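You operate a simulated robot arm through the tools that you are given. There is no shell and no other tool.

Carry out the task below with a simulated robot arm. There is one attempt and no reset: what you move stays moved.

## Task
Swap the yellow roll on the tape peg for the purple one.
Fine: the yellow roll goes on the work board; swing the blue handle back over the peg. Where these are worked on the way, their far stop is far enough and under half their travel is too little: blue handle.

The check looks at the end state, three seconds after you hand in, the way a careful person would. Anything else that was tipped, shoved, dropped, spilled or broken makes it a failure.

## Robot
A 6-joint arm with a two-finger gripper, fixed in place. Base frame: the origin is on the floor under the middle of its stand, x ahead of it, y to its left, z up. Lengths are in mm, angles in rad, forces in N, time in s.
With the tool pointing down near the work surface it reaches from about 120 to 680 mm from the base axis. Its first joint turns from -1.152 to 1.152 rad. Payload 2.45 kg.
The tool frame sits at the grasp point between the pads (the TCP): z along the fingers, y along the line on which they close. The tips reach 30 mm beyond it. The gripper opens to 106 mm; its body begins 79 mm behind the TCP.
Orientation is told as [roll, pitch, yaw] about the base's x, y, z axes, in that order, counted from this pose: with the fingers straight down and closing along the base's y, the tool's x points along the base's -x, its y along +y and its z along -z.

## Interface
- The arm moves only by the tool servo_tool. Its argument "steps" is a list of rows, each a list of 7 numbers: the shift along the tool's x, y, z in cm, then the turn, a rotation vector about the tool's x, y, z in rad, then the opening, from 0 (shut) to 1 (fully open). In form: [[x, y, z, rx, ry, rz, claw], ...]. A call has 1 to 20 rows; each row shifts and turns the commanded pose from where the row before left it, along the tool's axes as they then stand. Rows are played at 5 a second. More than 50 mm and 0.15 rad between two rows, or a gripper value outside its range, and nothing of the call is played. Where a pose cannot be reached the arm comes as near as it can. A force on the tool above 40 N (or 10 N above the force at the start of the call, whichever is more), or a blocked arm, ends the call early, and 0.2 s more pass. The fingers move at their own pace (about 153 mm/s each) and stop on an object; they squeeze with about 45 N. The grip force told is the motor's: it shows also when the fingers shut on nothing. Time passes only in rows, and 0.2 s behind the last, so rows that do not move let the fingers close. The reply holds the time, the measured pose of the TCP, the force on the tool along the base axes, the opening and the grip force, in the units named above and with some noise, with the torque about the TCP (base axes, N m) and any sound that the robot's microphone picked up.
- Cameras (640 x 400 px; columns grow to the right, rows downward): "scene" is fixed at [90.6, 451.4, 1407.7]; the picture's right is [-0.35, -0.94, 0.00], its down [-0.46, 0.17, -0.87] and it looks along [0.82, -0.30, -0.49] (base axes); focal length 313 px, centre (320, 200). "wrist" rides on the gripper at [76, -2, -106] in the tool frame; the picture's right is [0.02, 1.00, 0.00], its down [-0.78, 0.02, -0.62] and it looks along [-0.62, 0.01, 0.78] (tool axes); focal length 247 px, centre (320, 200). There is no depth. A picture from a camera that has moved, and an enlarged one, comes with that camera's place and axes in the base frame and with its lens. The place of the scene camera against the robot may be out by one fixed shift of up to 12 mm in any direction.
- capture(camera): a new picture of that camera. The clock stands still meanwhile.
- close_up(camera, box): a new picture of the part [left, top, right, bottom] of that camera's present view, enlarged. The clock stands still meanwhile.
- hand_in(): hands the job in; it is judged then, once.

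Places have to be worked out from the pictures, the camera data and where the tool is seen. Open the gripper and draw the arm clear of the work before you hand the job in, unless the task says otherwise.

The tools are called after "Call:" as a command line: name --pt "numbers of a row" for each row, then --argument value for the rest, lists and objects as JSON in quotes. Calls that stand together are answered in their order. servo_tool: Moves the arm, as the interface text tells. Its arguments: {"type":"object","properties":{"steps":{"type":"array","items":{"type":"array","items":{"type":"number"}}}},"required":["steps"]} The other tools are called the same way: capture (camera) takes a picture; close_up (camera, box) takes an enlarged picture of a part of a camera's view; hand_in () hands the job in.

At the start:

```text
t: 0.0
eef_pos: [337.3, 293.2, 1252.1]
ee_rot: [0.0, 0.0, 0.001]
contact_force: [1.3, 0.2, -0.3]
moment: [0.01, 0.01, 0.03]
grip_width: 106.1
finger_force: 0.2
```

scene: 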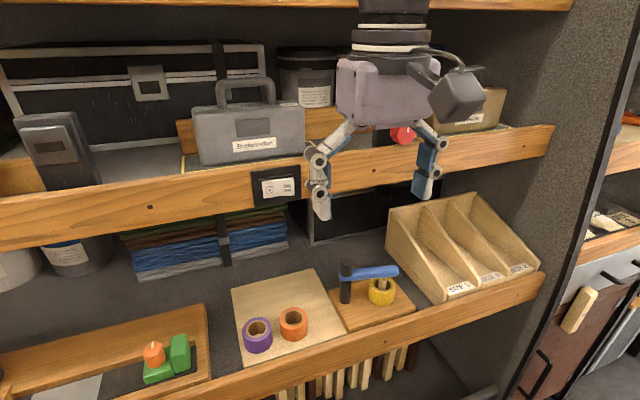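
wrist: 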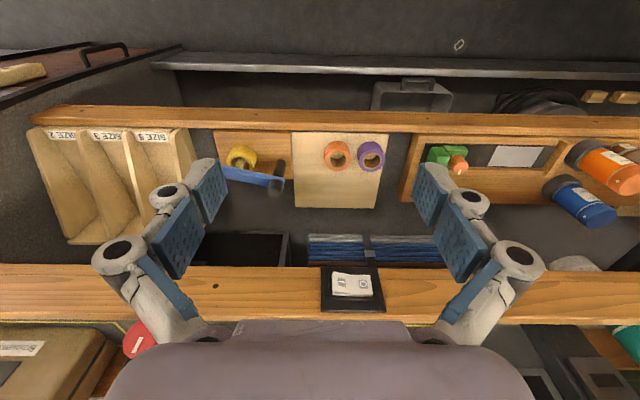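

I start by looking closely at the peg, the rolls and the handle in both cameras.

Call:
close_up --camera "scene" --box '[220, 240, 420, 365]'

Call:
close_up --camera "wrist" --box '[200, 110, 400, 235]'

Call:
capture --camera "scene"

```text
3.20 times, centred on (320, 302) of scene
camera zoom: at [90.6, 451.4, 1407.7], right [-0.35, -0.94, 0.0], down [-0.46, 0.17, -0.87], along [0.82, -0.3, -0.49], focal length 1003 px, centre (320, -128)
```

zoom: 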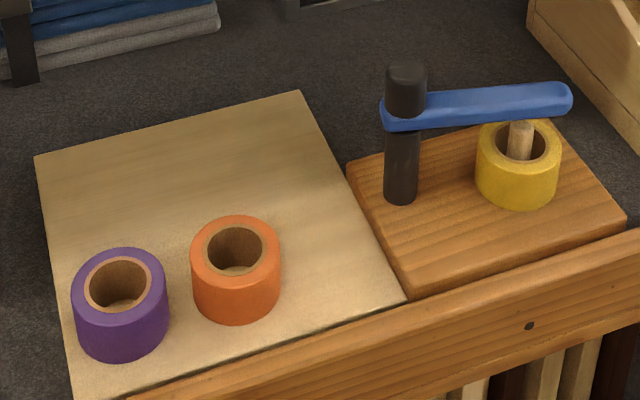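

```text
3.20 times, centred on (300, 172) of wrist
camera zoom: at [260.3, 290.6, 1359.8], right [-0.02, 1.0, 0.0], down [0.78, 0.02, 0.62], along [0.62, 0.01, -0.78], focal length 790 px, centre (384, 288)
```

zoom: 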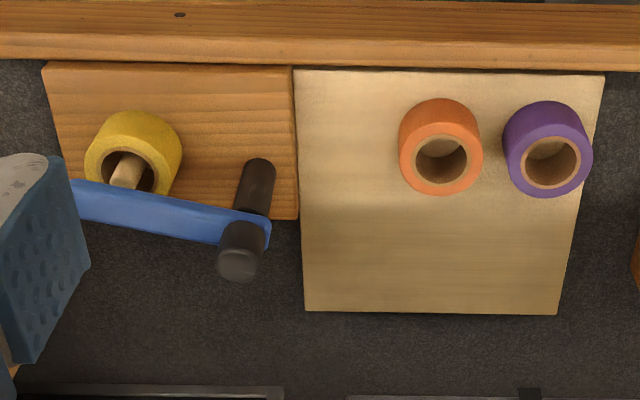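

```text
taken
```

scene: 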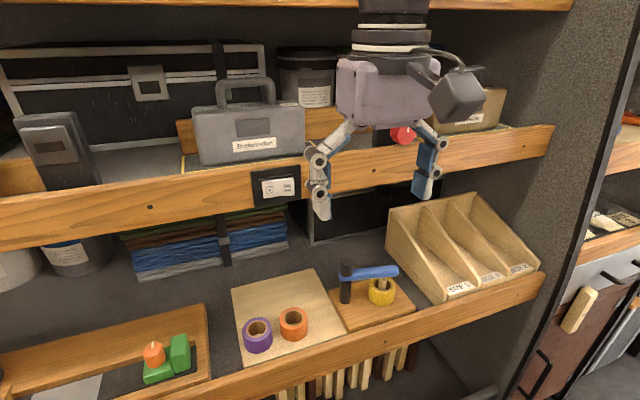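

The upper shelf's lip is at about x 607 and z 1140. The rolls stand in front of it, at about x 560 and z 820. I move the tool lower and further ahead so a second wrist view lets me triangulate them better.

Call:
servo_tool --pt "-1.26 -0.86 3.04 0 0 0 1" --pt "-1.26 -0.86 3.04 0 0 0 1" --pt "-1.26 -0.86 3.04 0 0 0 1" --pt "-1.26 -0.86 3.04 0 0 0 1" --pt "-1.26 -0.86 3.04 0 0 0 1" --pt "0 0 0 0 0 0 1"

Call:
capture --camera "wrist"

Call:
capture --camera "scene"

```text
t: 1.4
eef_pos: [401.5, 248.8, 1100.9]
ee_rot: [0.001, 0.0, 0.0]
contact_force: [0.2, 0.1, -0.6]
moment: [0.01, -0.01, -0.02]
grip_width: 105.8
finger_force: 0.0
```

```text
taken
camera wrist: at [324.4, 247.2, 1207.5], right [-0.02, 1.0, 0.0], down [0.78, 0.02, 0.62], along [0.62, 0.01, -0.78], focal length 247 px, centre (320, 200)
```

wrist: 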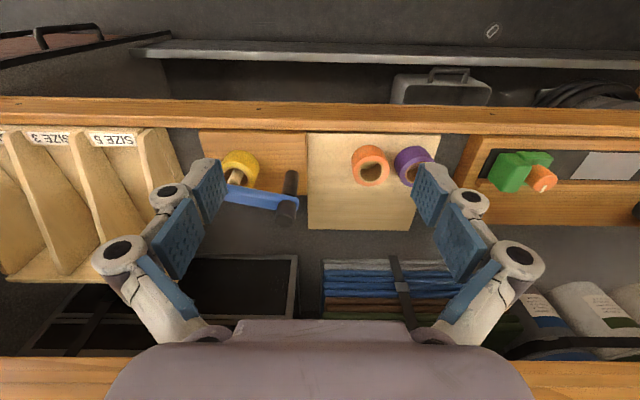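

```text
taken
```

scene: 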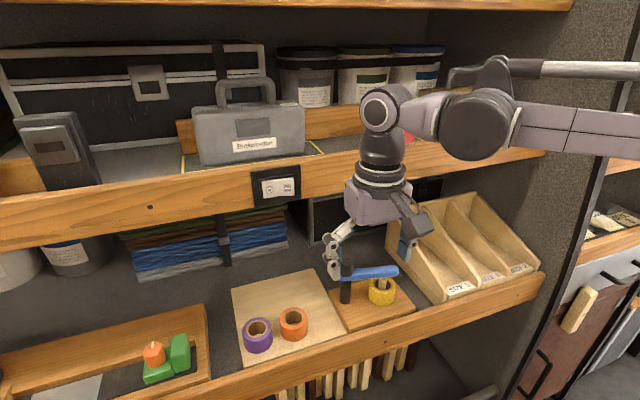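

I take enlargements of this view to measure the rolls, the peg and the handle.

Call:
close_up --camera "wrist" --box '[190, 120, 320, 240]'

Call:
close_up --camera "wrist" --box '[300, 100, 460, 240]'

```text
3.33 times, centred on (255, 180) of wrist
camera zoom: at [324.4, 247.2, 1207.5], right [-0.02, 1.0, 0.0], down [0.78, 0.02, 0.62], along [0.62, 0.01, -0.78], focal length 823 px, centre (537, 267)
```

zoom: 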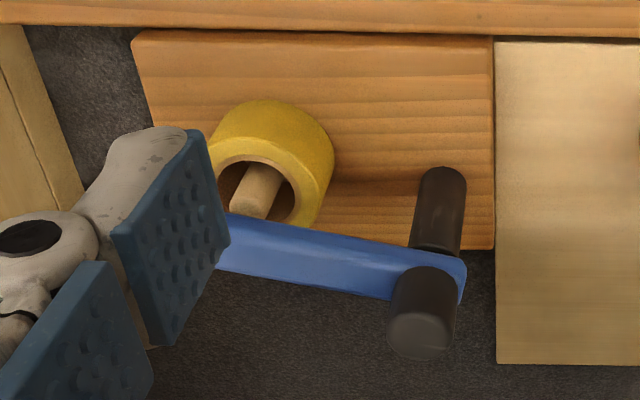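

```text
2.86 times, centred on (380, 170) of wrist
camera zoom: at [324.4, 247.2, 1207.5], right [-0.02, 1.0, 0.0], down [0.78, 0.02, 0.62], along [0.62, 0.01, -0.78], focal length 706 px, centre (149, 286)
```

zoom: 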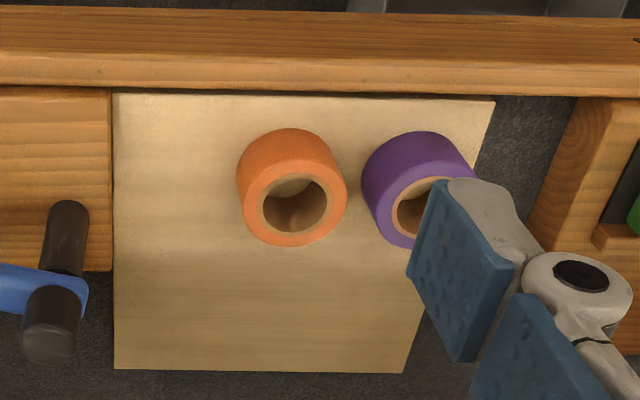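

Using the two wrist views, I get these positions:
- Orange roll top: (543, 336, 852).
- Purple roll: about (543, 416).
- Peg with yellow roll: about (553, 112).
- Handle post: about (567, 202), with its top near z 948 and the bar near z 908.

I move ahead in x for a better baseline on the front lip and the heights.

Call:
servo_tool --pt "-1.6 -1.4 0 0 0 0 1" --pt "-1.6 -1.4 0 0 0 0 1" --pt "-1.6 -1.4 0 0 0 0 1" --pt "-1.6 -1.4 0 0 0 0 1" --pt "-1.6 -1.4 0 0 0 0 1" --pt "0 0 0 0 0 0 1"

Call:
capture --camera "wrist"

Call:
close_up --camera "wrist" --box '[200, 50, 360, 150]'

Call:
close_up --camera "wrist" --box '[340, 50, 500, 150]'

Call:
capture --camera "scene"

```text
t: 2.8
eef_pos: [479.7, 178.5, 1099.7]
ee_rot: [-0.001, -0.002, 0.001]
contact_force: [0.0, -0.4, -0.1]
moment: [-0.01, -0.01, 0.02]
grip_width: 106.3
finger_force: 0.1
```

```text
taken
camera wrist: at [403.5, 177.3, 1207.9], right [-0.02, 1.0, 0.0], down [0.78, 0.02, 0.62], along [0.62, 0.01, -0.78], focal length 247 px, centre (320, 200)
```

wrist: 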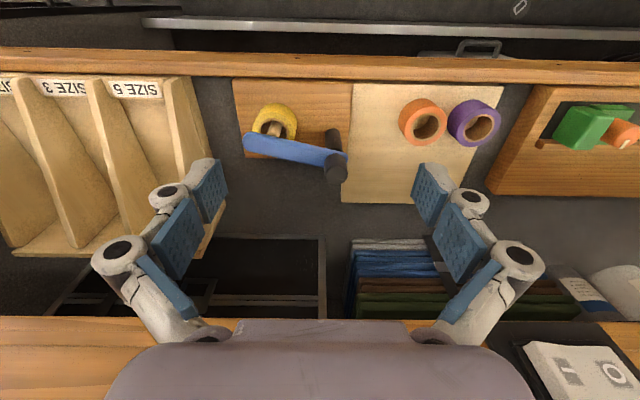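

```text
4.00 times, centred on (280, 100) of wrist
camera zoom: at [403.5, 177.3, 1207.9], right [-0.02, 1.0, 0.0], down [0.78, 0.02, 0.62], along [0.62, 0.01, -0.78], focal length 988 px, centre (480, 600)
```

zoom: 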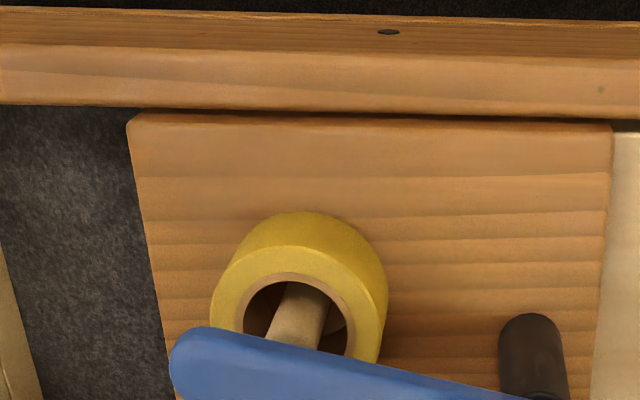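

```text
4.00 times, centred on (420, 100) of wrist
camera zoom: at [403.5, 177.3, 1207.9], right [-0.02, 1.0, 0.0], down [0.78, 0.02, 0.62], along [0.62, 0.01, -0.78], focal length 988 px, centre (-80, 600)
```

zoom: 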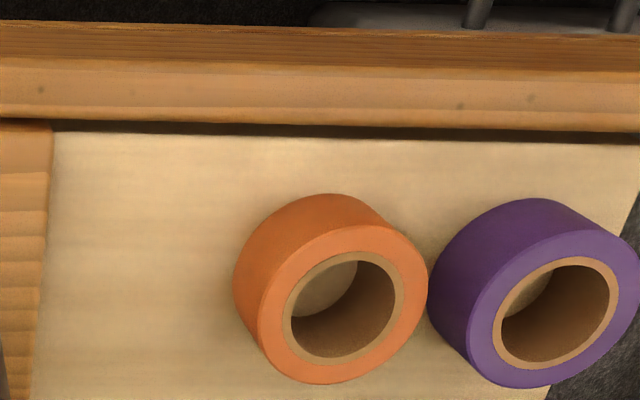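

```text
taken
```

scene: 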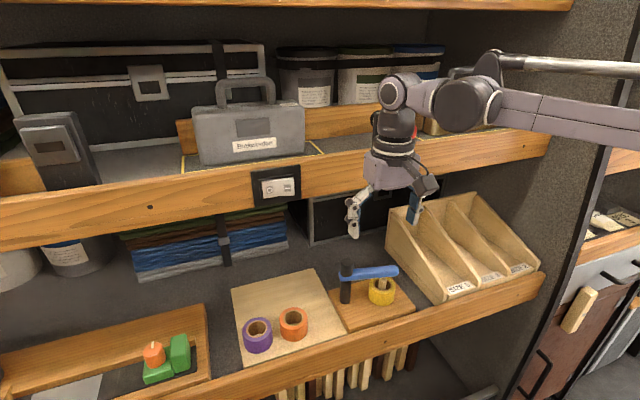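

The lip top is at about z 816, level with the board, so it is no obstacle to the fingers. The upper shelf's lip starts at x≈589, z≈1118, so I have to be low before reaching forward. I yaw the tool so the fingers straddle the blue bar, which runs from (570,199) to (540,81), and narrow the gripper, staying at x≈480.

Call:
servo_tool --pt "0 0 0 0 0 -0.147 0.8" --pt "0 0 0 0 0 -0.147 0.7" --pt "0 0 0 0 0 -0.147 0.6" --pt "0 0 0 0 0 -0.147 0.5" --pt "0 0 0 0 0 -0.147 0.48" --pt "0 0 0 0 0 -0.147 0.48" --pt "0 0 0 0 0 -0.147 0.48" --pt "0 0 0 0 0 -0.147 0.48" --pt "0 0 0 0 0 -0.147 0.48" --pt "0 0 0 0 0 0 0.48"

Call:
capture --camera "scene"

Call:
capture --camera "wrist"

```text
t: 5.0
eef_pos: [480.5, 179.1, 1101.0]
ee_rot: [-0.002, 0.0, 1.324]
contact_force: [-0.5, 0.6, 0.7]
moment: [0.04, -0.02, 0.0]
grip_width: 51.0
finger_force: 0.0
```

```text
taken
```

scene: 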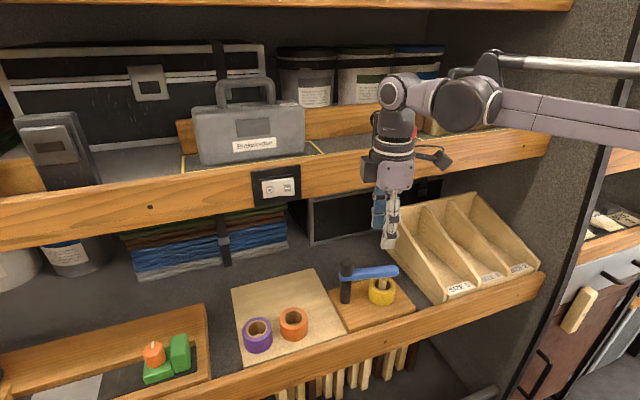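

```text
taken
camera wrist: at [462.9, 105.0, 1207.9], right [-0.97, 0.22, 0.0], down [0.17, 0.76, 0.62], along [0.14, 0.61, -0.78], focal length 247 px, centre (320, 200)
```

wrist: 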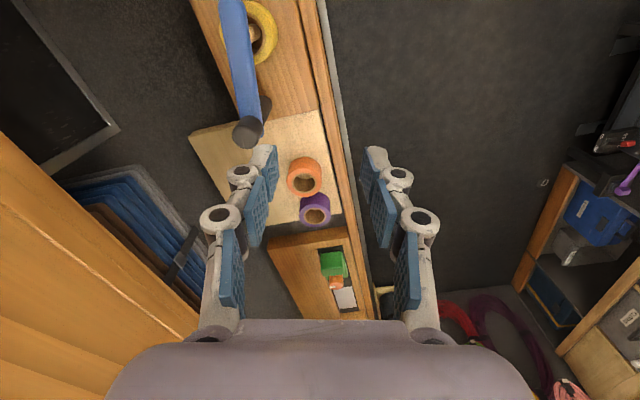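

The yaw is right. I move to about (475, 92) and descend to z≈960 in front of the bar, clear of the upper lip.

Call:
servo_tool --pt "1.71 -0.32 2.8 0 0 0 0.48" --pt "1.71 -0.32 2.8 0 0 0 0.48" --pt "1.71 -0.32 2.8 0 0 0 0.48" --pt "1.71 -0.32 2.8 0 0 0 0.48" --pt "1.71 -0.32 2.8 0 0 0 0.48" --pt "0 0 0 0 0 0 0.48"

Call:
capture --camera "scene"

Call:
capture --camera "wrist"

```text
t: 6.4
eef_pos: [473.6, 90.7, 960.3]
ee_rot: [-0.001, -0.001, 1.323]
contact_force: [-0.3, -0.5, 0.1]
moment: [-0.01, 0.0, 0.02]
grip_width: 51.3
finger_force: 0.1
```

```text
taken
```

scene: 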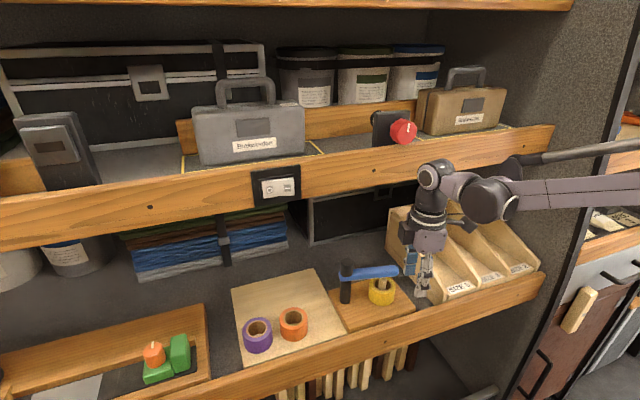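

```text
taken
camera wrist: at [455.5, 16.7, 1066.8], right [-0.97, 0.22, 0.0], down [0.18, 0.76, 0.62], along [0.14, 0.61, -0.78], focal length 247 px, centre (320, 200)
```

wrist: 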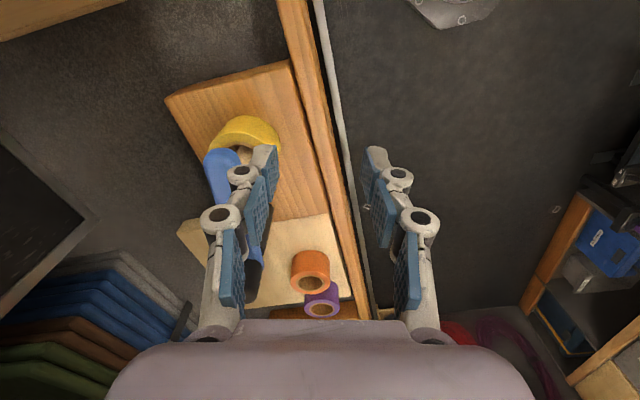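

The bar end is at about (539, 80), which agrees with the earlier views. I slide forward over the bar with the tips above it, at TCP z≈968.

Call:
servo_tool --pt "0 0 -0.8 0 0 0 0.48" --pt "-0.61 -2.23 0 0 0 0 0.48" --pt "-0.61 -2.23 0 0 0 0 0.48" --pt "-0.61 -2.23 0 0 0 0 0.48" --pt "0 0 0 0 0 0 0.48"

Call:
capture --camera "wrist"

Call:
close_up --camera "scene" --box '[320, 120, 520, 320]'

```text
t: 7.6
eef_pos: [542.6, 94.9, 969.3]
ee_rot: [0.0, 0.0, 1.322]
contact_force: [-0.4, 0.3, -0.5]
moment: [-0.02, -0.02, 0.03]
grip_width: 51.1
finger_force: 0.0
```

```text
taken
camera wrist: at [525.2, 20.0, 1077.0], right [-0.97, 0.22, 0.0], down [0.18, 0.76, 0.62], along [0.14, 0.61, -0.78], focal length 247 px, centre (320, 200)
```

wrist: 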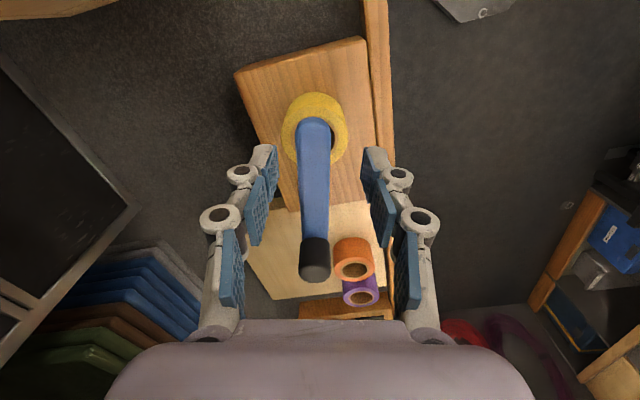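

```text
2.00 times, centred on (420, 220) of scene
camera zoom: at [90.6, 451.4, 1407.7], right [-0.35, -0.94, 0.0], down [-0.46, 0.17, -0.87], along [0.82, -0.3, -0.49], focal length 627 px, centre (120, 160)
```

zoom: 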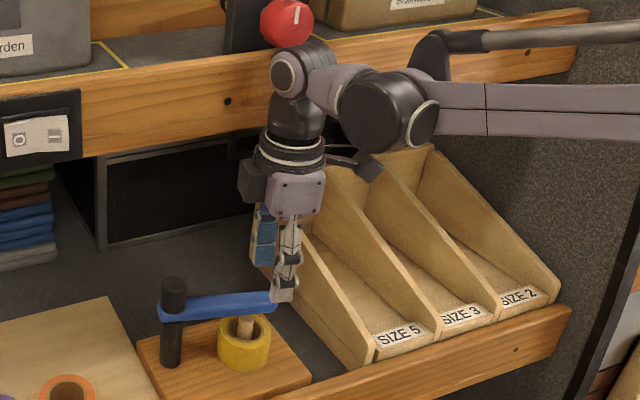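

The bar lies centred between the open fingers. I lower the fingers around it to TCP z≈914, which keeps the tips above the yellow roll.

Call:
servo_tool --pt "0 0 1.4 0 0 0 0.48" --pt "0 0 1.4 0 0 0 0.48" --pt "0 0 1.4 0 0 0 0.48" --pt "0 0 1.3 0 0 0 0.48" --pt "0 0 0 0 0 0 0.48"

Call:
capture --camera "wrist"

Call:
close_up --camera "scene" --box '[320, 170, 480, 330]'

```text
t: 8.8
eef_pos: [544.5, 92.7, 913.1]
ee_rot: [0.001, -0.001, 1.324]
contact_force: [0.0, 0.6, 0.1]
moment: [0.0, -0.01, -0.01]
grip_width: 50.7
finger_force: 0.0
```

```text
taken
camera wrist: at [526.8, 18.5, 1020.3], right [-0.97, 0.22, 0.0], down [0.18, 0.76, 0.62], along [0.14, 0.61, -0.78], focal length 247 px, centre (320, 200)
```

wrist: 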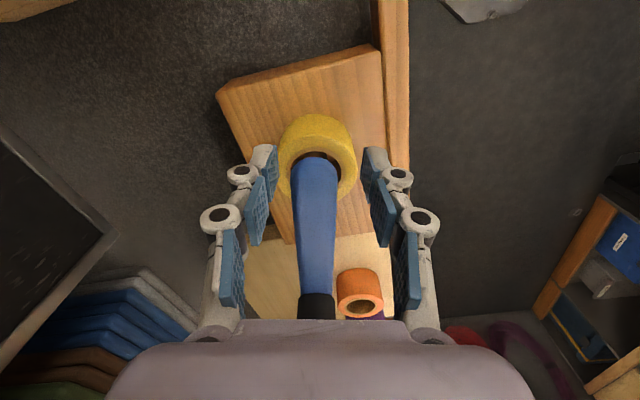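

```text
2.50 times, centred on (400, 250) of scene
camera zoom: at [90.6, 451.4, 1407.7], right [-0.35, -0.94, 0.0], down [-0.46, 0.17, -0.87], along [0.82, -0.3, -0.49], focal length 783 px, centre (120, 75)
```

zoom: 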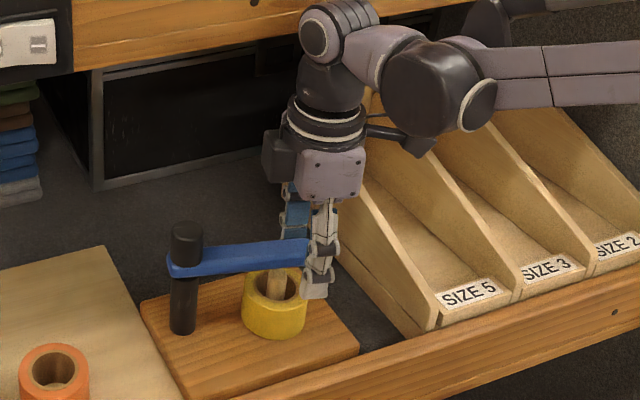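

The bar is between the pads. I raise the tips a little so they can't catch the peg, then pull gently towards the robot in small steps and watch the force to learn which way the handle swings.

Call:
servo_tool --pt "0 0 -1.2 0 0 0 0.48" --pt "0 0.5 0 0 0 0 0.48" --pt "0 0.5 0 0 0 0 0.48" --pt "0 0.5 0 0 0 0 0.48" --pt "0 0.4 0 0 0 0 0.48"

Call:
capture --camera "wrist"

```text
t: 10.0
eef_pos: [528.4, 98.4, 924.5]
ee_rot: [-0.006, 0.0, 1.323]
contact_force: [20.8, -3.1, -9.2]
moment: [0.0, -0.21, 0.13]
grip_width: 62.3
finger_force: 8.7
```

```text
taken
camera wrist: at [510.2, 23.1, 1031.5], right [-0.97, 0.23, -0.01], down [0.17, 0.76, 0.62], along [0.15, 0.6, -0.78], focal length 247 px, centre (320, 200)
```

wrist: 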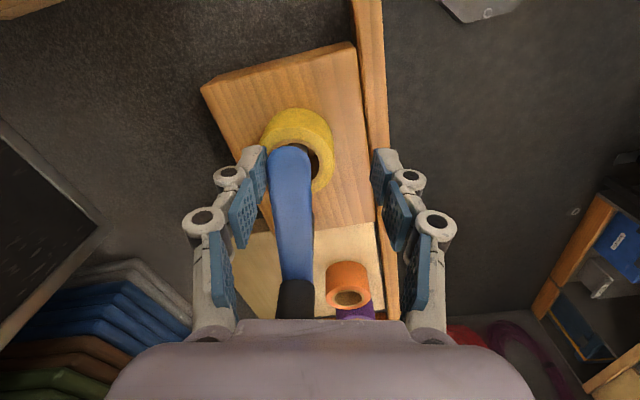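

The pull met about 21 N and spread the fingers without moving the bar, so this side is the closed stop. I back off and narrow the gap. Then I lean the wrist towards the robot, away from the upper lip, and test the other way (+x).

Call:
servo_tool --pt "0 -0.7 0 0 0 0 0.48" --pt "0 -0.8 0 0 0 0 0.48" --pt "0 0 0 0.08 0 0 0.36" --pt "0 0 0 0.08 0 0 0.36" --pt "0 0 0 0 0 0 0.36"

Call:
capture --camera "wrist"

```text
t: 11.2
eef_pos: [540.2, 97.2, 925.1]
ee_rot: [-0.162, 0.0, 1.323]
contact_force: [0.3, -1.1, -0.4]
moment: [-0.02, -0.03, -0.03]
grip_width: 38.2
finger_force: 0.0
```

```text
taken
camera wrist: at [506.1, 25.1, 1031.5], right [-0.96, 0.22, -0.16], down [0.08, 0.79, 0.61], along [0.26, 0.57, -0.78], focal length 247 px, centre (320, 200)
```

wrist: 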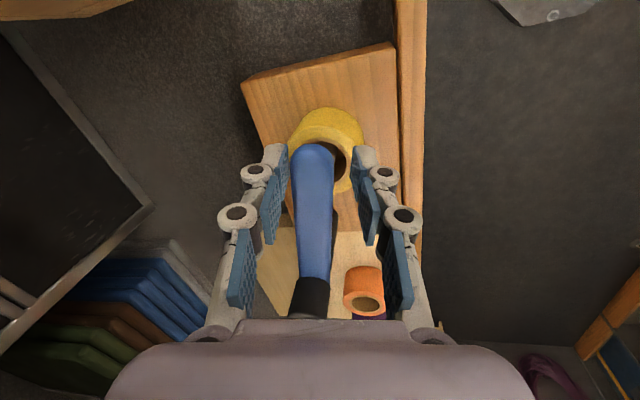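

Clearance looks good. I push in +x in small horizontal steps and watch the force.

Call:
servo_tool --pt "0 -0.5 0.08 0 0 0 0.36" --pt "0 -0.5 0.08 0 0 0 0.36" --pt "0 -0.5 0.08 0 0 0 0.36" --pt "0 -0.4 0.06 0 0 0 0.36"

Call:
capture --camera "wrist"

Call:
close_up --camera "scene" --box '[320, 130, 520, 330]'

```text
t: 12.2
eef_pos: [558.3, 91.3, 925.4]
ee_rot: [-0.161, 0.0, 1.322]
contact_force: [-1.0, -0.1, -0.5]
moment: [0.0, 0.02, 0.01]
grip_width: 38.5
finger_force: 0.3
```

```text
taken
camera wrist: at [525.2, 19.9, 1031.2], right [-0.96, 0.22, -0.16], down [0.08, 0.79, 0.61], along [0.26, 0.58, -0.78], focal length 247 px, centre (320, 200)
```

wrist: 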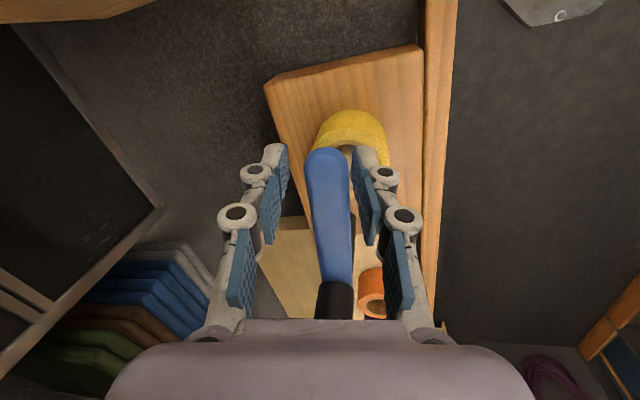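

```text
2.00 times, centred on (420, 230) of scene
camera zoom: at [90.6, 451.4, 1407.7], right [-0.35, -0.94, 0.0], down [-0.46, 0.17, -0.87], along [0.82, -0.3, -0.49], focal length 627 px, centre (120, 140)
```

zoom: 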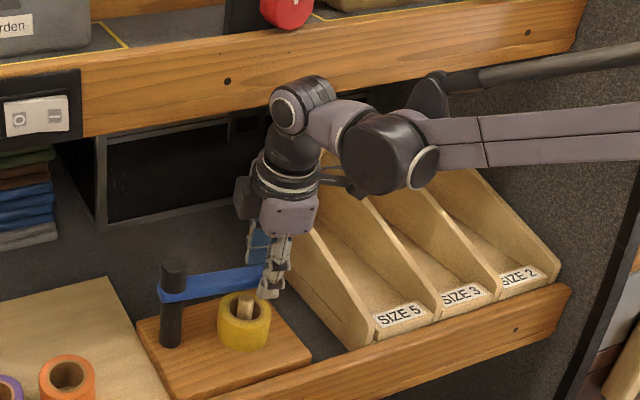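

That is the way it opens: the bar end moved about 12 mm with almost no force. For the full swing I need a forward-leaning pusher, since the wrist has to stay out from under the upper lip. I lift out, back away and close the gripper.

Call:
servo_tool --pt "0 -0.4 -2.47 0 0 0 0.48" --pt "0 -0.4 -2.47 0 0 0 0.48" --pt "0.42 1.62 -0.26 0 0 0 0.48" --pt "0.42 1.62 -0.26 0 0 0 0.48" --pt "0.42 1.62 -0.26 0 0 0 0.48" --pt "0.42 1.62 -0.26 0 0 0 0.3" --pt "0 0 0 -0.08 0 0 0.1" --pt "0 0 0 -0.08 0 0 0" --pt "0 0 0 0 0 0.125 0" --pt "0 0 0 0 0 0.125 0" --pt "0 0 0 0 0 0.125 0" --pt "0 0 0 0 0 0.125 0" --pt "0 0 0 0 0 0.125 0" --pt "0 0 0 0 0 0 0"

Call:
capture --camera "wrist"

Call:
capture --camera "scene"

```text
t: 15.2
eef_pos: [489.9, 90.2, 973.9]
ee_rot: [0.001, 0.0, 0.697]
contact_force: [-0.1, 0.9, -1.0]
moment: [0.02, 0.01, -0.02]
grip_width: 0.0
finger_force: 28.2
```

```text
taken
camera wrist: at [433.2, 39.5, 1082.4], right [-0.66, 0.75, 0.0], down [0.59, 0.52, 0.62], along [0.47, 0.41, -0.78], focal length 247 px, centre (320, 200)
```

wrist: 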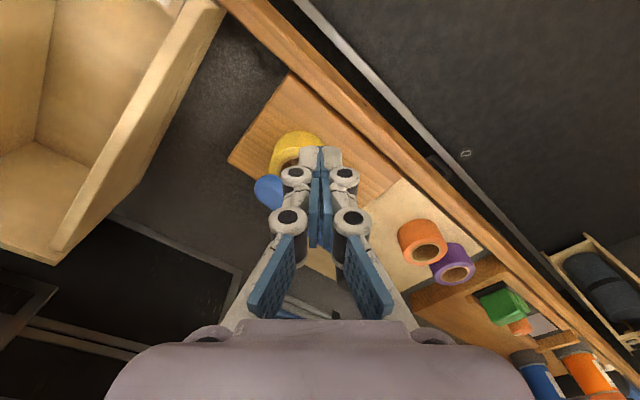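

```text
taken
```

scene: 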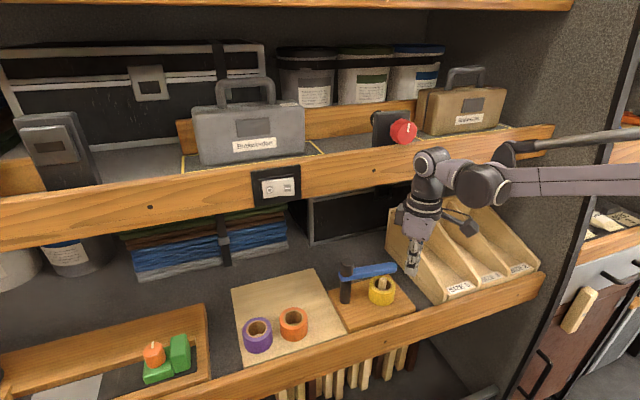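

The handle has swung slightly and the peg is visible. I zoom in to judge the peg top height before I push past it.

Call:
close_up --camera "scene" --box '[330, 245, 430, 325]'

Call:
close_up --camera "wrist" --box '[220, 110, 330, 220]'

```text
5.00 times, centred on (380, 285) of scene
camera zoom: at [90.6, 451.4, 1407.7], right [-0.35, -0.94, 0.0], down [-0.46, 0.17, -0.87], along [0.82, -0.3, -0.49], focal length 1567 px, centre (20, -225)
```

zoom: 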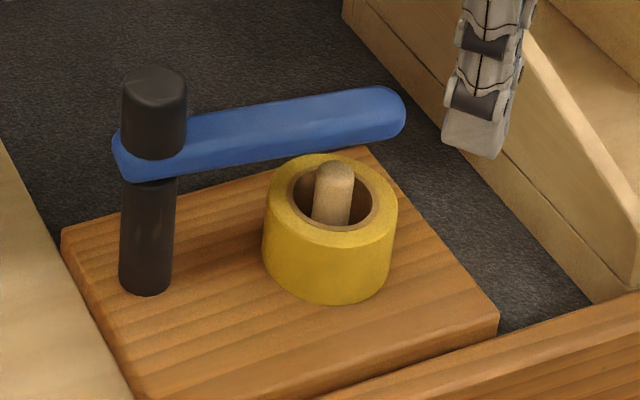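

```text
3.64 times, centred on (275, 165) of wrist
camera zoom: at [433.2, 39.5, 1082.4], right [-0.66, 0.75, 0.0], down [0.59, 0.52, 0.62], along [0.47, 0.41, -0.78], focal length 898 px, centre (484, 327)
```

zoom: 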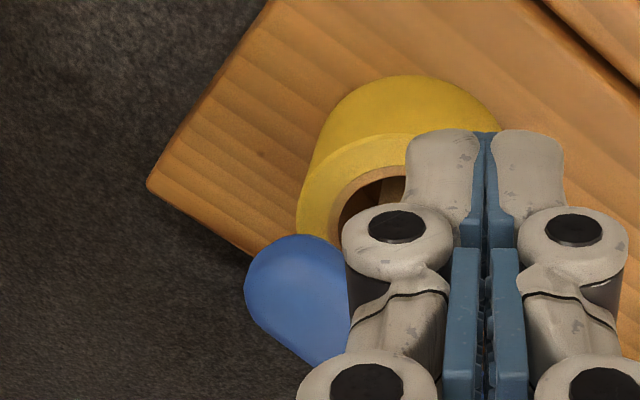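

The peg top is at z≈883, the roll top at about 864 and the bar spans about 900–916. I lean the closed gripper forward about 0.7 rad and set it beside the bar at TCP z≈925, so the tips pass over the peg but still catch the bar.

Call:
servo_tool --pt "0 0 0 0 -0.14 0 0" --pt "0 0 0 0 -0.14 0 0" --pt "0 0 0 0 -0.14 0 0" --pt "0 0 0 0 -0.14 0 0" --pt "0 0 0 0 -0.14 0 0" --pt "0 0 0 0 0 0 0"

Call:
capture --camera "scene"

Call:
capture --camera "wrist"

```text
t: 16.6
eef_pos: [490.2, 89.4, 976.1]
ee_rot: [-0.001, -0.7, 0.698]
contact_force: [-0.1, -0.1, -0.3]
moment: [0.01, -0.02, 0.01]
grip_width: 0.0
finger_force: 28.6
```

```text
taken
```

scene: 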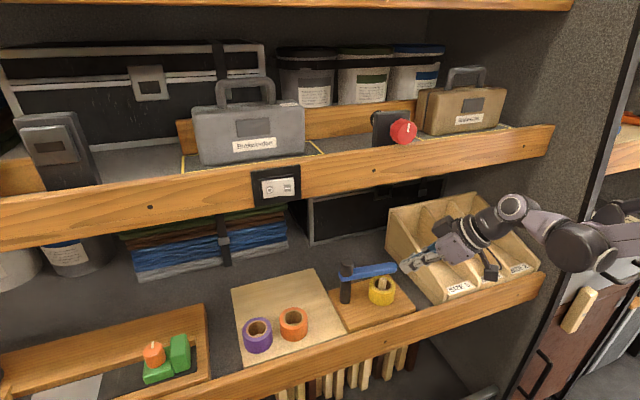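

```text
taken
camera wrist: at [394.3, 6.5, 1007.9], right [-0.65, 0.76, -0.01], down [0.14, 0.14, 0.98], along [0.74, 0.64, -0.2], focal length 247 px, centre (320, 200)
```

wrist: 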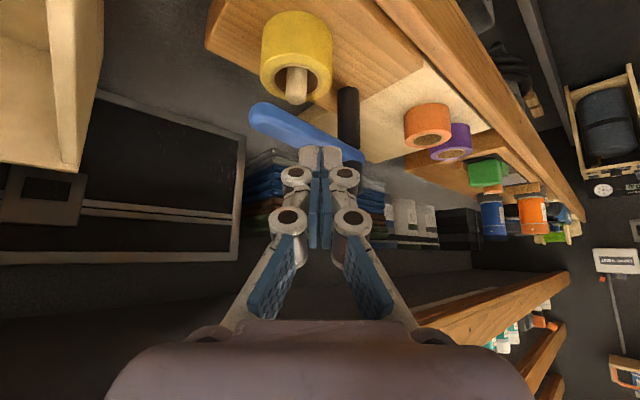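

The lean is as planned. I go down beside the bar to about (505, 112, 927), then push to about (553, 105).

Call:
servo_tool --pt "0.39 0.26 1.81 0 0 0 0" --pt "0.39 0.26 1.81 0 0 0 0" --pt "0.39 0.26 1.81 0 0 0 0" --pt "-0.41 -0.6 0.345 0 0 0 0" --pt "-0.41 -0.6 0.345 0 0 0 0" --pt "-0.41 -0.6 0.345 0 0 0 0" --pt "0 0 0 0 0 0 0"

Call:
capture --camera "wrist"

Call:
close_up --camera "scene" --box '[330, 210, 490, 330]'

```text
t: 18.2
eef_pos: [529.0, 109.3, 927.1]
ee_rot: [0.0, -0.699, 0.699]
contact_force: [-0.8, 0.9, -0.2]
moment: [0.03, -0.01, 0.02]
grip_width: 0.0
finger_force: 28.4
```

```text
taken
camera wrist: at [432.9, 26.7, 959.7], right [-0.66, 0.76, -0.01], down [0.14, 0.14, 0.98], along [0.74, 0.64, -0.2], focal length 247 px, centre (320, 200)
```

wrist: 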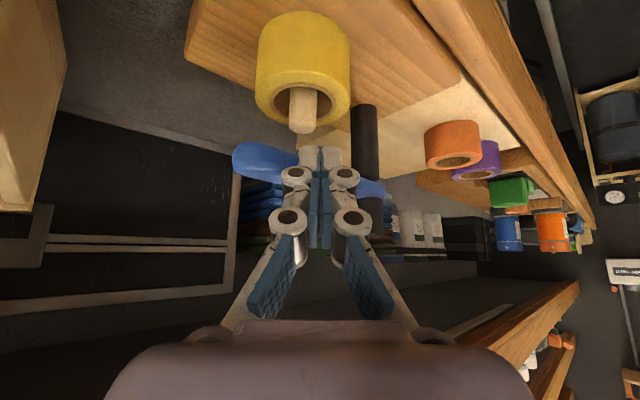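

```text
3.33 times, centred on (410, 270) of scene
camera zoom: at [90.6, 451.4, 1407.7], right [-0.35, -0.94, 0.0], down [-0.46, 0.17, -0.87], along [0.82, -0.3, -0.49], focal length 1044 px, centre (20, -33)
```

zoom: 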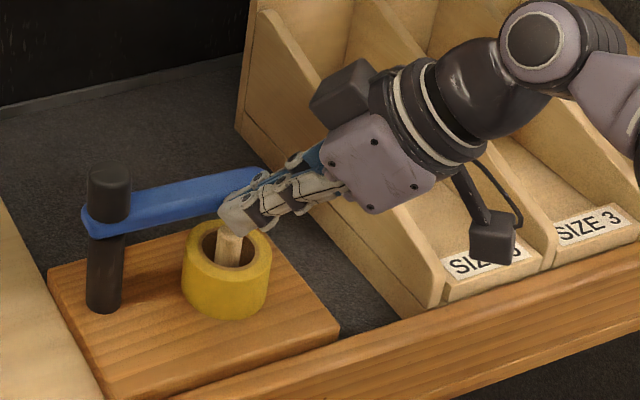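

The tip is at the bar, above the peg. I keep pushing along the arc.

Call:
servo_tool --pt "-0.41 -0.6 0.345 0 0 0 0" --pt "-0.41 -0.6 0.345 0 0 0 0" --pt "-0.41 -0.6 0.345 0 0 0 0" --pt "-0.476 -0.378 0.402 0 0 0 0" --pt "-0.476 -0.378 0.402 0 0 0 0" --pt "0 0 0 0 0 0 0"

Call:
capture --camera "wrist"

Call:
close_up --camera "scene" --box '[330, 210, 490, 330]'

```text
t: 19.6
eef_pos: [568.9, 108.1, 928.2]
ee_rot: [0.001, -0.699, 0.698]
contact_force: [0.1, 0.4, -0.1]
moment: [-0.02, 0.01, 0.0]
grip_width: 0.0
finger_force: 28.5
```

```text
taken
camera wrist: at [471.6, 24.9, 960.1], right [-0.66, 0.76, -0.01], down [0.14, 0.14, 0.98], along [0.74, 0.64, -0.2], focal length 247 px, centre (320, 200)
```

wrist: 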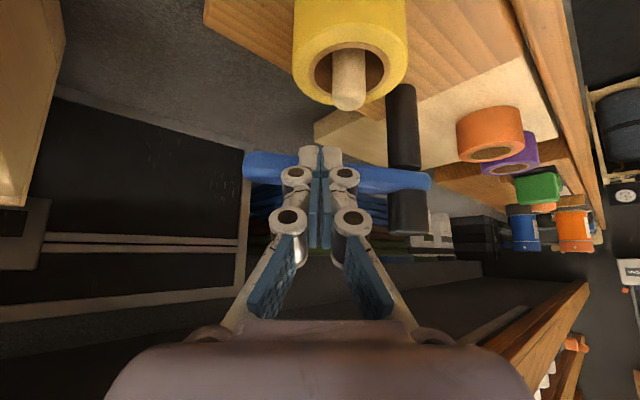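

```text
3.33 times, centred on (410, 270) of scene
camera zoom: at [90.6, 451.4, 1407.7], right [-0.35, -0.94, 0.0], down [-0.46, 0.17, -0.87], along [0.82, -0.3, -0.49], focal length 1044 px, centre (20, -33)
```

zoom: 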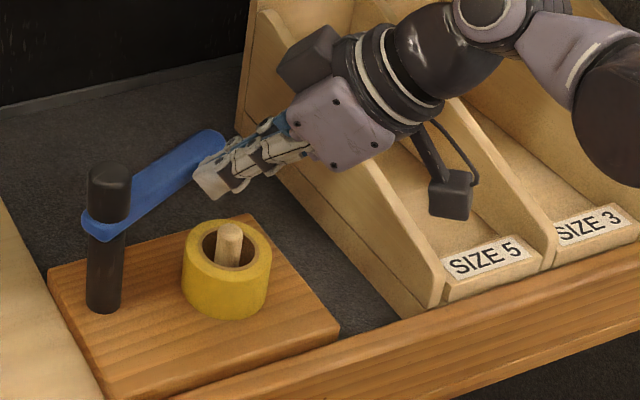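

It swings freely. I carry on along the arc around the post.

Call:
servo_tool --pt "-0.55 -0.345 0.465 0 0 0 0" --pt "-0.55 -0.345 0.465 0 0 0 0" --pt "-0.55 -0.345 0.465 0 0 0 0" --pt "-0.55 -0.345 0.465 0 0 0 0" --pt "-0.49 -0.01 0.41 0 0 0 0" --pt "-0.49 -0.01 0.41 0 0 0 0" --pt "-0.49 -0.01 0.41 0 0 0 0" --pt "-0.49 -0.01 0.41 0 0 0 0" --pt "0 0 0 0 0 0 0"

Call:
capture --camera "wrist"

Call:
close_up --camera "scene" --box '[300, 190, 500, 330]'

```text
t: 21.6
eef_pos: [618.4, 132.3, 926.5]
ee_rot: [0.0, -0.7, 0.697]
contact_force: [0.5, -0.1, -0.2]
moment: [0.02, -0.04, 0.01]
grip_width: 0.0
finger_force: 28.7
```

```text
taken
camera wrist: at [522.4, 49.7, 960.1], right [-0.66, 0.76, -0.01], down [0.14, 0.14, 0.98], along [0.74, 0.64, -0.2], focal length 247 px, centre (320, 200)
```

wrist: 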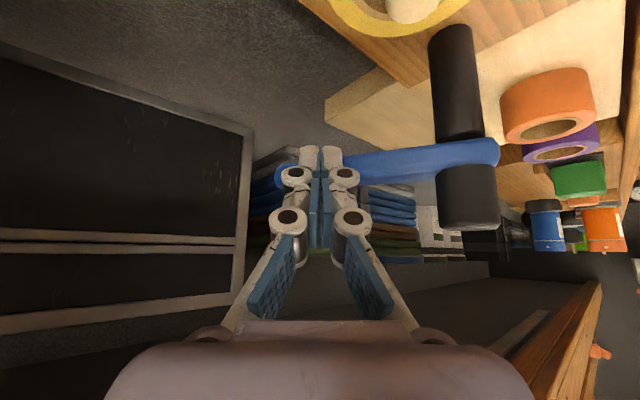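

```text
2.86 times, centred on (400, 260) of scene
camera zoom: at [90.6, 451.4, 1407.7], right [-0.35, -0.94, 0.0], down [-0.46, 0.17, -0.87], along [0.82, -0.3, -0.49], focal length 895 px, centre (91, 29)
```

zoom: 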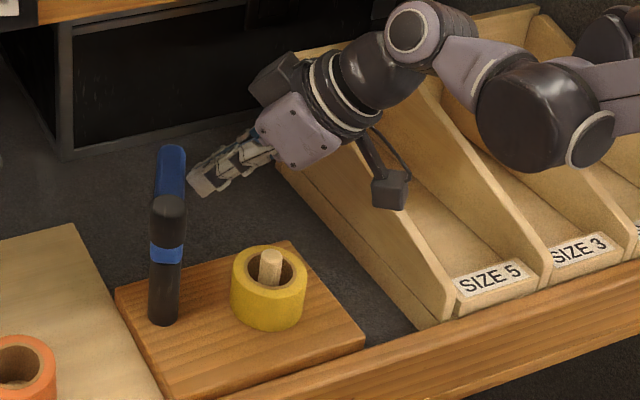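

The handle has swung about 85° with no resistance. I push further to find the far stop, watching the force.

Call:
servo_tool --pt "-0.55 0.15 0.46 0 0 0 0" --pt "-0.55 0.15 0.46 0 0 0 0" --pt "-0.55 0.15 0.46 0 0 0 0" --pt "-0.55 0.15 0.46 0 0 0 0" --pt "0 0 0 0 0 0 0"

Call:
capture --camera "wrist"

Call:
close_up --camera "scene" --box '[300, 190, 500, 330]'

```text
t: 22.8
eef_pos: [636.8, 156.1, 926.3]
ee_rot: [-0.001, -0.699, 0.699]
contact_force: [0.1, 0.1, -0.8]
moment: [-0.01, 0.0, 0.0]
grip_width: 0.0
finger_force: 29.1
```

```text
taken
camera wrist: at [541.0, 72.9, 959.6], right [-0.65, 0.76, -0.01], down [0.14, 0.14, 0.98], along [0.74, 0.64, -0.2], focal length 247 px, centre (320, 200)
```

wrist: 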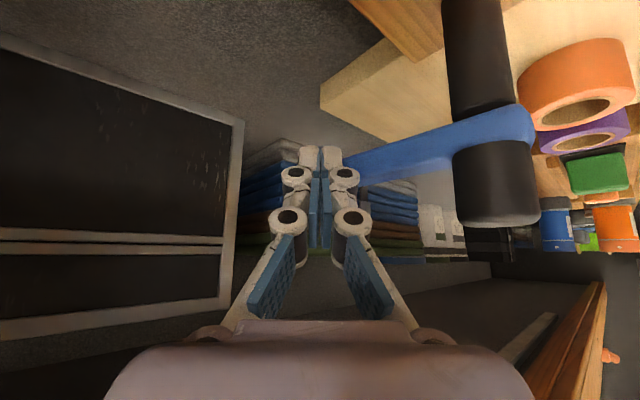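

```text
2.86 times, centred on (400, 260) of scene
camera zoom: at [90.6, 451.4, 1407.7], right [-0.35, -0.94, 0.0], down [-0.46, 0.17, -0.87], along [0.82, -0.3, -0.49], focal length 895 px, centre (91, 29)
```

zoom: 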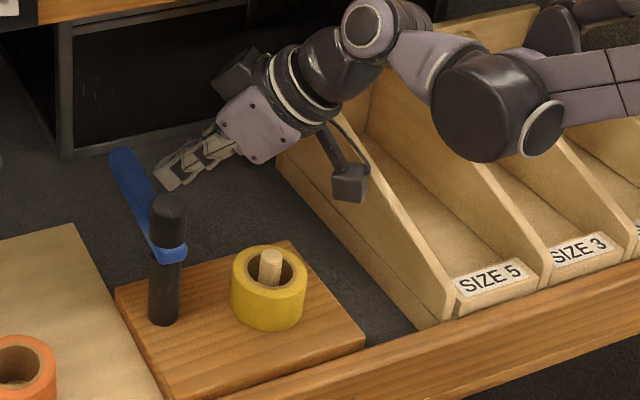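

The bar now points about straight back (+x), still with no stop. I push on towards (642, 206) in small steps, and the call will end if it meets the stop.

Call:
servo_tool --pt "-0.38 0.365 0.32 0 0 0 0" --pt "-0.38 0.365 0.32 0 0 0 0" --pt "-0.38 0.365 0.32 0 0 0 0" --pt "-0.38 0.365 0.32 0 0 0 0" --pt "0 0 0 0 0 0 0"

Call:
close_up --camera "scene" --box '[300, 190, 500, 330]'

```text
t: 23.6
eef_pos: [640.0, 162.0, 924.9]
ee_rot: [-0.01, -0.688, 0.694]
contact_force: [-2.6, -9.0, 1.0]
moment: [-0.08, 0.03, -0.07]
grip_width: 0.0
finger_force: 27.9
stopped in row 3: the force on the tool passed its limit at 46 N (the readings are from after the stop); the commanded pose is now the measured one
```

```text
2.86 times, centred on (400, 260) of scene
camera zoom: at [90.6, 451.2, 1407.8], right [-0.35, -0.94, 0.0], down [-0.46, 0.17, -0.87], along [0.82, -0.3, -0.49], focal length 895 px, centre (91, 29)
```

zoom: 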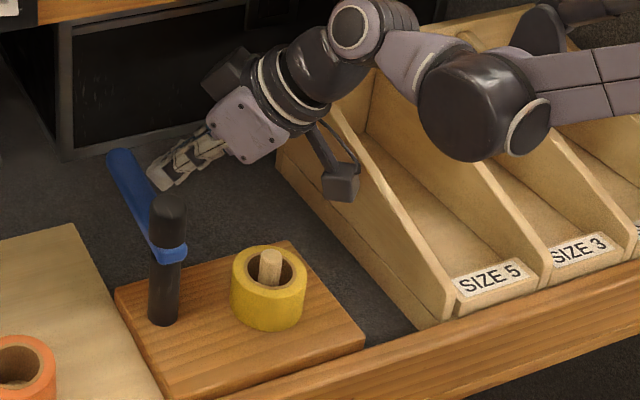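

The bar hit its far stop at about 0°, pointing straight back, roughly 100° of swing. I retrace my path with the pusher and rise clear.

Call:
servo_tool --pt "1.15 -0.24 -0.97 0 0 0 0" --pt "1.15 -0.24 -0.97 0 0 0 0" --pt "1.15 -0.24 -0.97 0 0 0 0" --pt "1.15 -0.24 -0.97 0 0 0 0" --pt "1.21 1.22 -1.02 0 0 0 0" --pt "1.21 1.22 -1.02 0 0 0 0" --pt "1.21 1.22 -1.02 0 0 0 0" --pt "1.21 1.22 -1.02 0 0 0 0" --pt "1.21 1.22 -1.02 0 0 0 0" --pt "-1.61 0 -1.91 0 0 0 0" --pt "-1.61 0 -1.91 0 0 0 0" --pt "0 0 0 0 0 0 0"

Call:
capture --camera "scene"

Call:
close_up --camera "scene" --box '[300, 220, 440, 330]'

```text
t: 26.2
eef_pos: [500.6, 114.8, 976.8]
ee_rot: [-0.009, -0.692, 0.696]
contact_force: [0.8, -0.4, -0.4]
moment: [-0.01, -0.01, 0.02]
grip_width: 0.0
finger_force: 28.9
```

```text
taken
```

scene: 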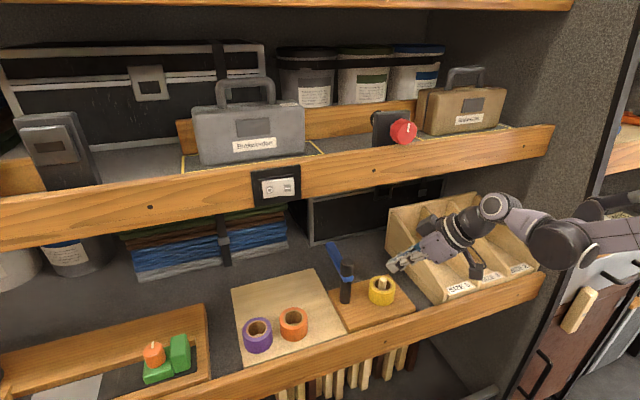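

```text
3.64 times, centred on (370, 275) of scene
camera zoom: at [90.6, 451.4, 1407.7], right [-0.35, -0.94, 0.0], down [-0.46, 0.17, -0.87], along [0.82, -0.3, -0.49], focal length 1139 px, centre (138, -73)
```

zoom: 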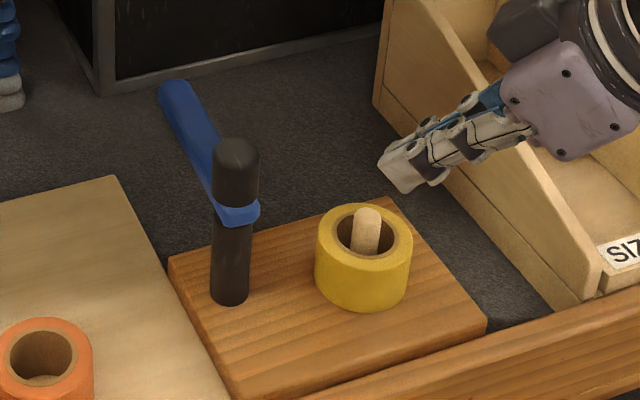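

The handle is parked clear at its far stop. Next I set the tool for the yellow roll: yaw 0, closing along y, leaning about 0.45 rad back about the closing axis so the pads stay vertical. The gripper opens to about 80 mm.

Call:
servo_tool --pt "0 0 0 0 0.12 0 0.2" --pt "0 0 0 0 0.122 0 0.4" --pt "0 0 0 0.061 0 0.126 0.6" --pt "0 0 0 0.061 0 0.126 0.76" --pt "0 0 0 0.061 0 0.126 0.76" --pt "0 0 0 0.061 0 0.126 0.76" --pt "0 0 0 0.0595 0 0.1225 0.76" --pt "0 0 0 0 0 0 0.76"

Call:
capture --camera "wrist"

Call:
capture --camera "scene"

```text
t: 28.0
eef_pos: [499.1, 115.9, 977.0]
ee_rot: [-0.006, -0.454, -0.003]
contact_force: [0.3, -0.2, 0.8]
moment: [-0.01, 0.01, 0.01]
grip_width: 80.6
finger_force: 0.0
```

```text
taken
camera wrist: at [384.7, 114.8, 1040.0], right [-0.01, 1.0, -0.02], down [0.43, 0.02, 0.9], along [0.9, 0.0, -0.43], focal length 247 px, centre (320, 200)
```

wrist: 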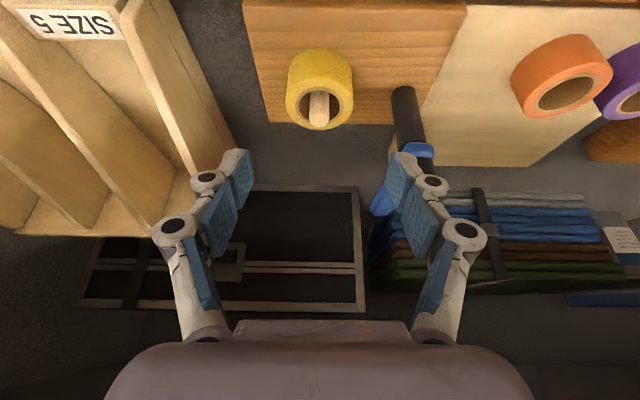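

```text
taken
```

scene: 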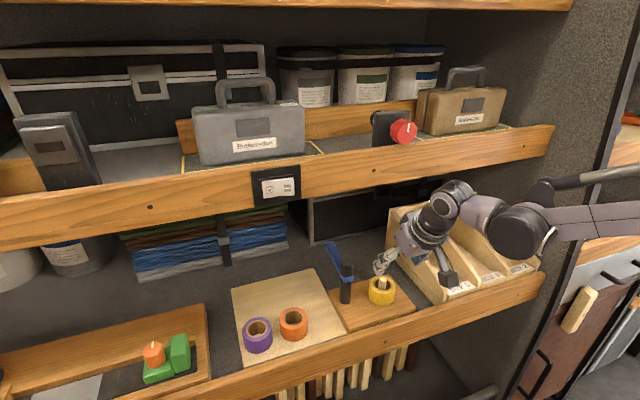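

I measure the yellow roll and peg from this new viewpoint.

Call:
close_up --camera "wrist" --box '[270, 30, 370, 140]'

Call:
close_up --camera "wrist" --box '[360, 0, 640, 180]'

```text
3.64 times, centred on (320, 85) of wrist
camera zoom: at [384.7, 114.8, 1040.0], right [-0.01, 1.0, -0.02], down [0.43, 0.02, 0.9], along [0.9, 0.0, -0.43], focal length 898 px, centre (320, 618)
```

zoom: 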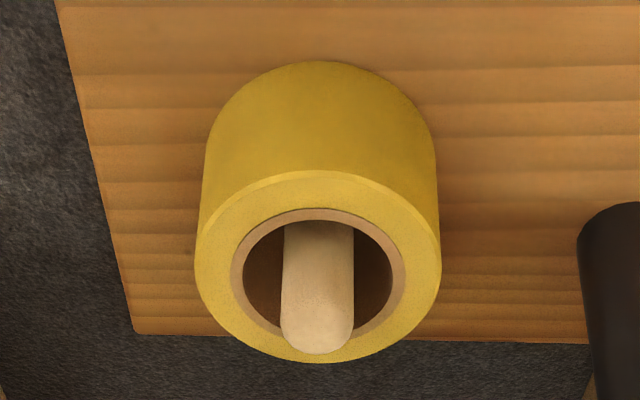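

```text
2.22 times, centred on (500, 90) of wrist
camera zoom: at [384.7, 114.8, 1040.0], right [-0.01, 1.0, -0.02], down [0.43, 0.02, 0.9], along [0.9, 0.0, -0.43], focal length 549 px, centre (-80, 444)
```

zoom: 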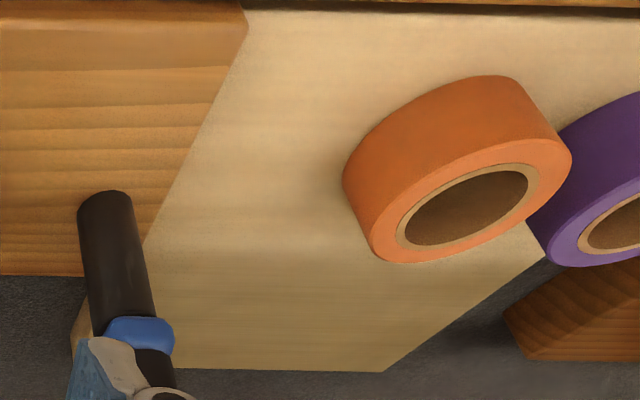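

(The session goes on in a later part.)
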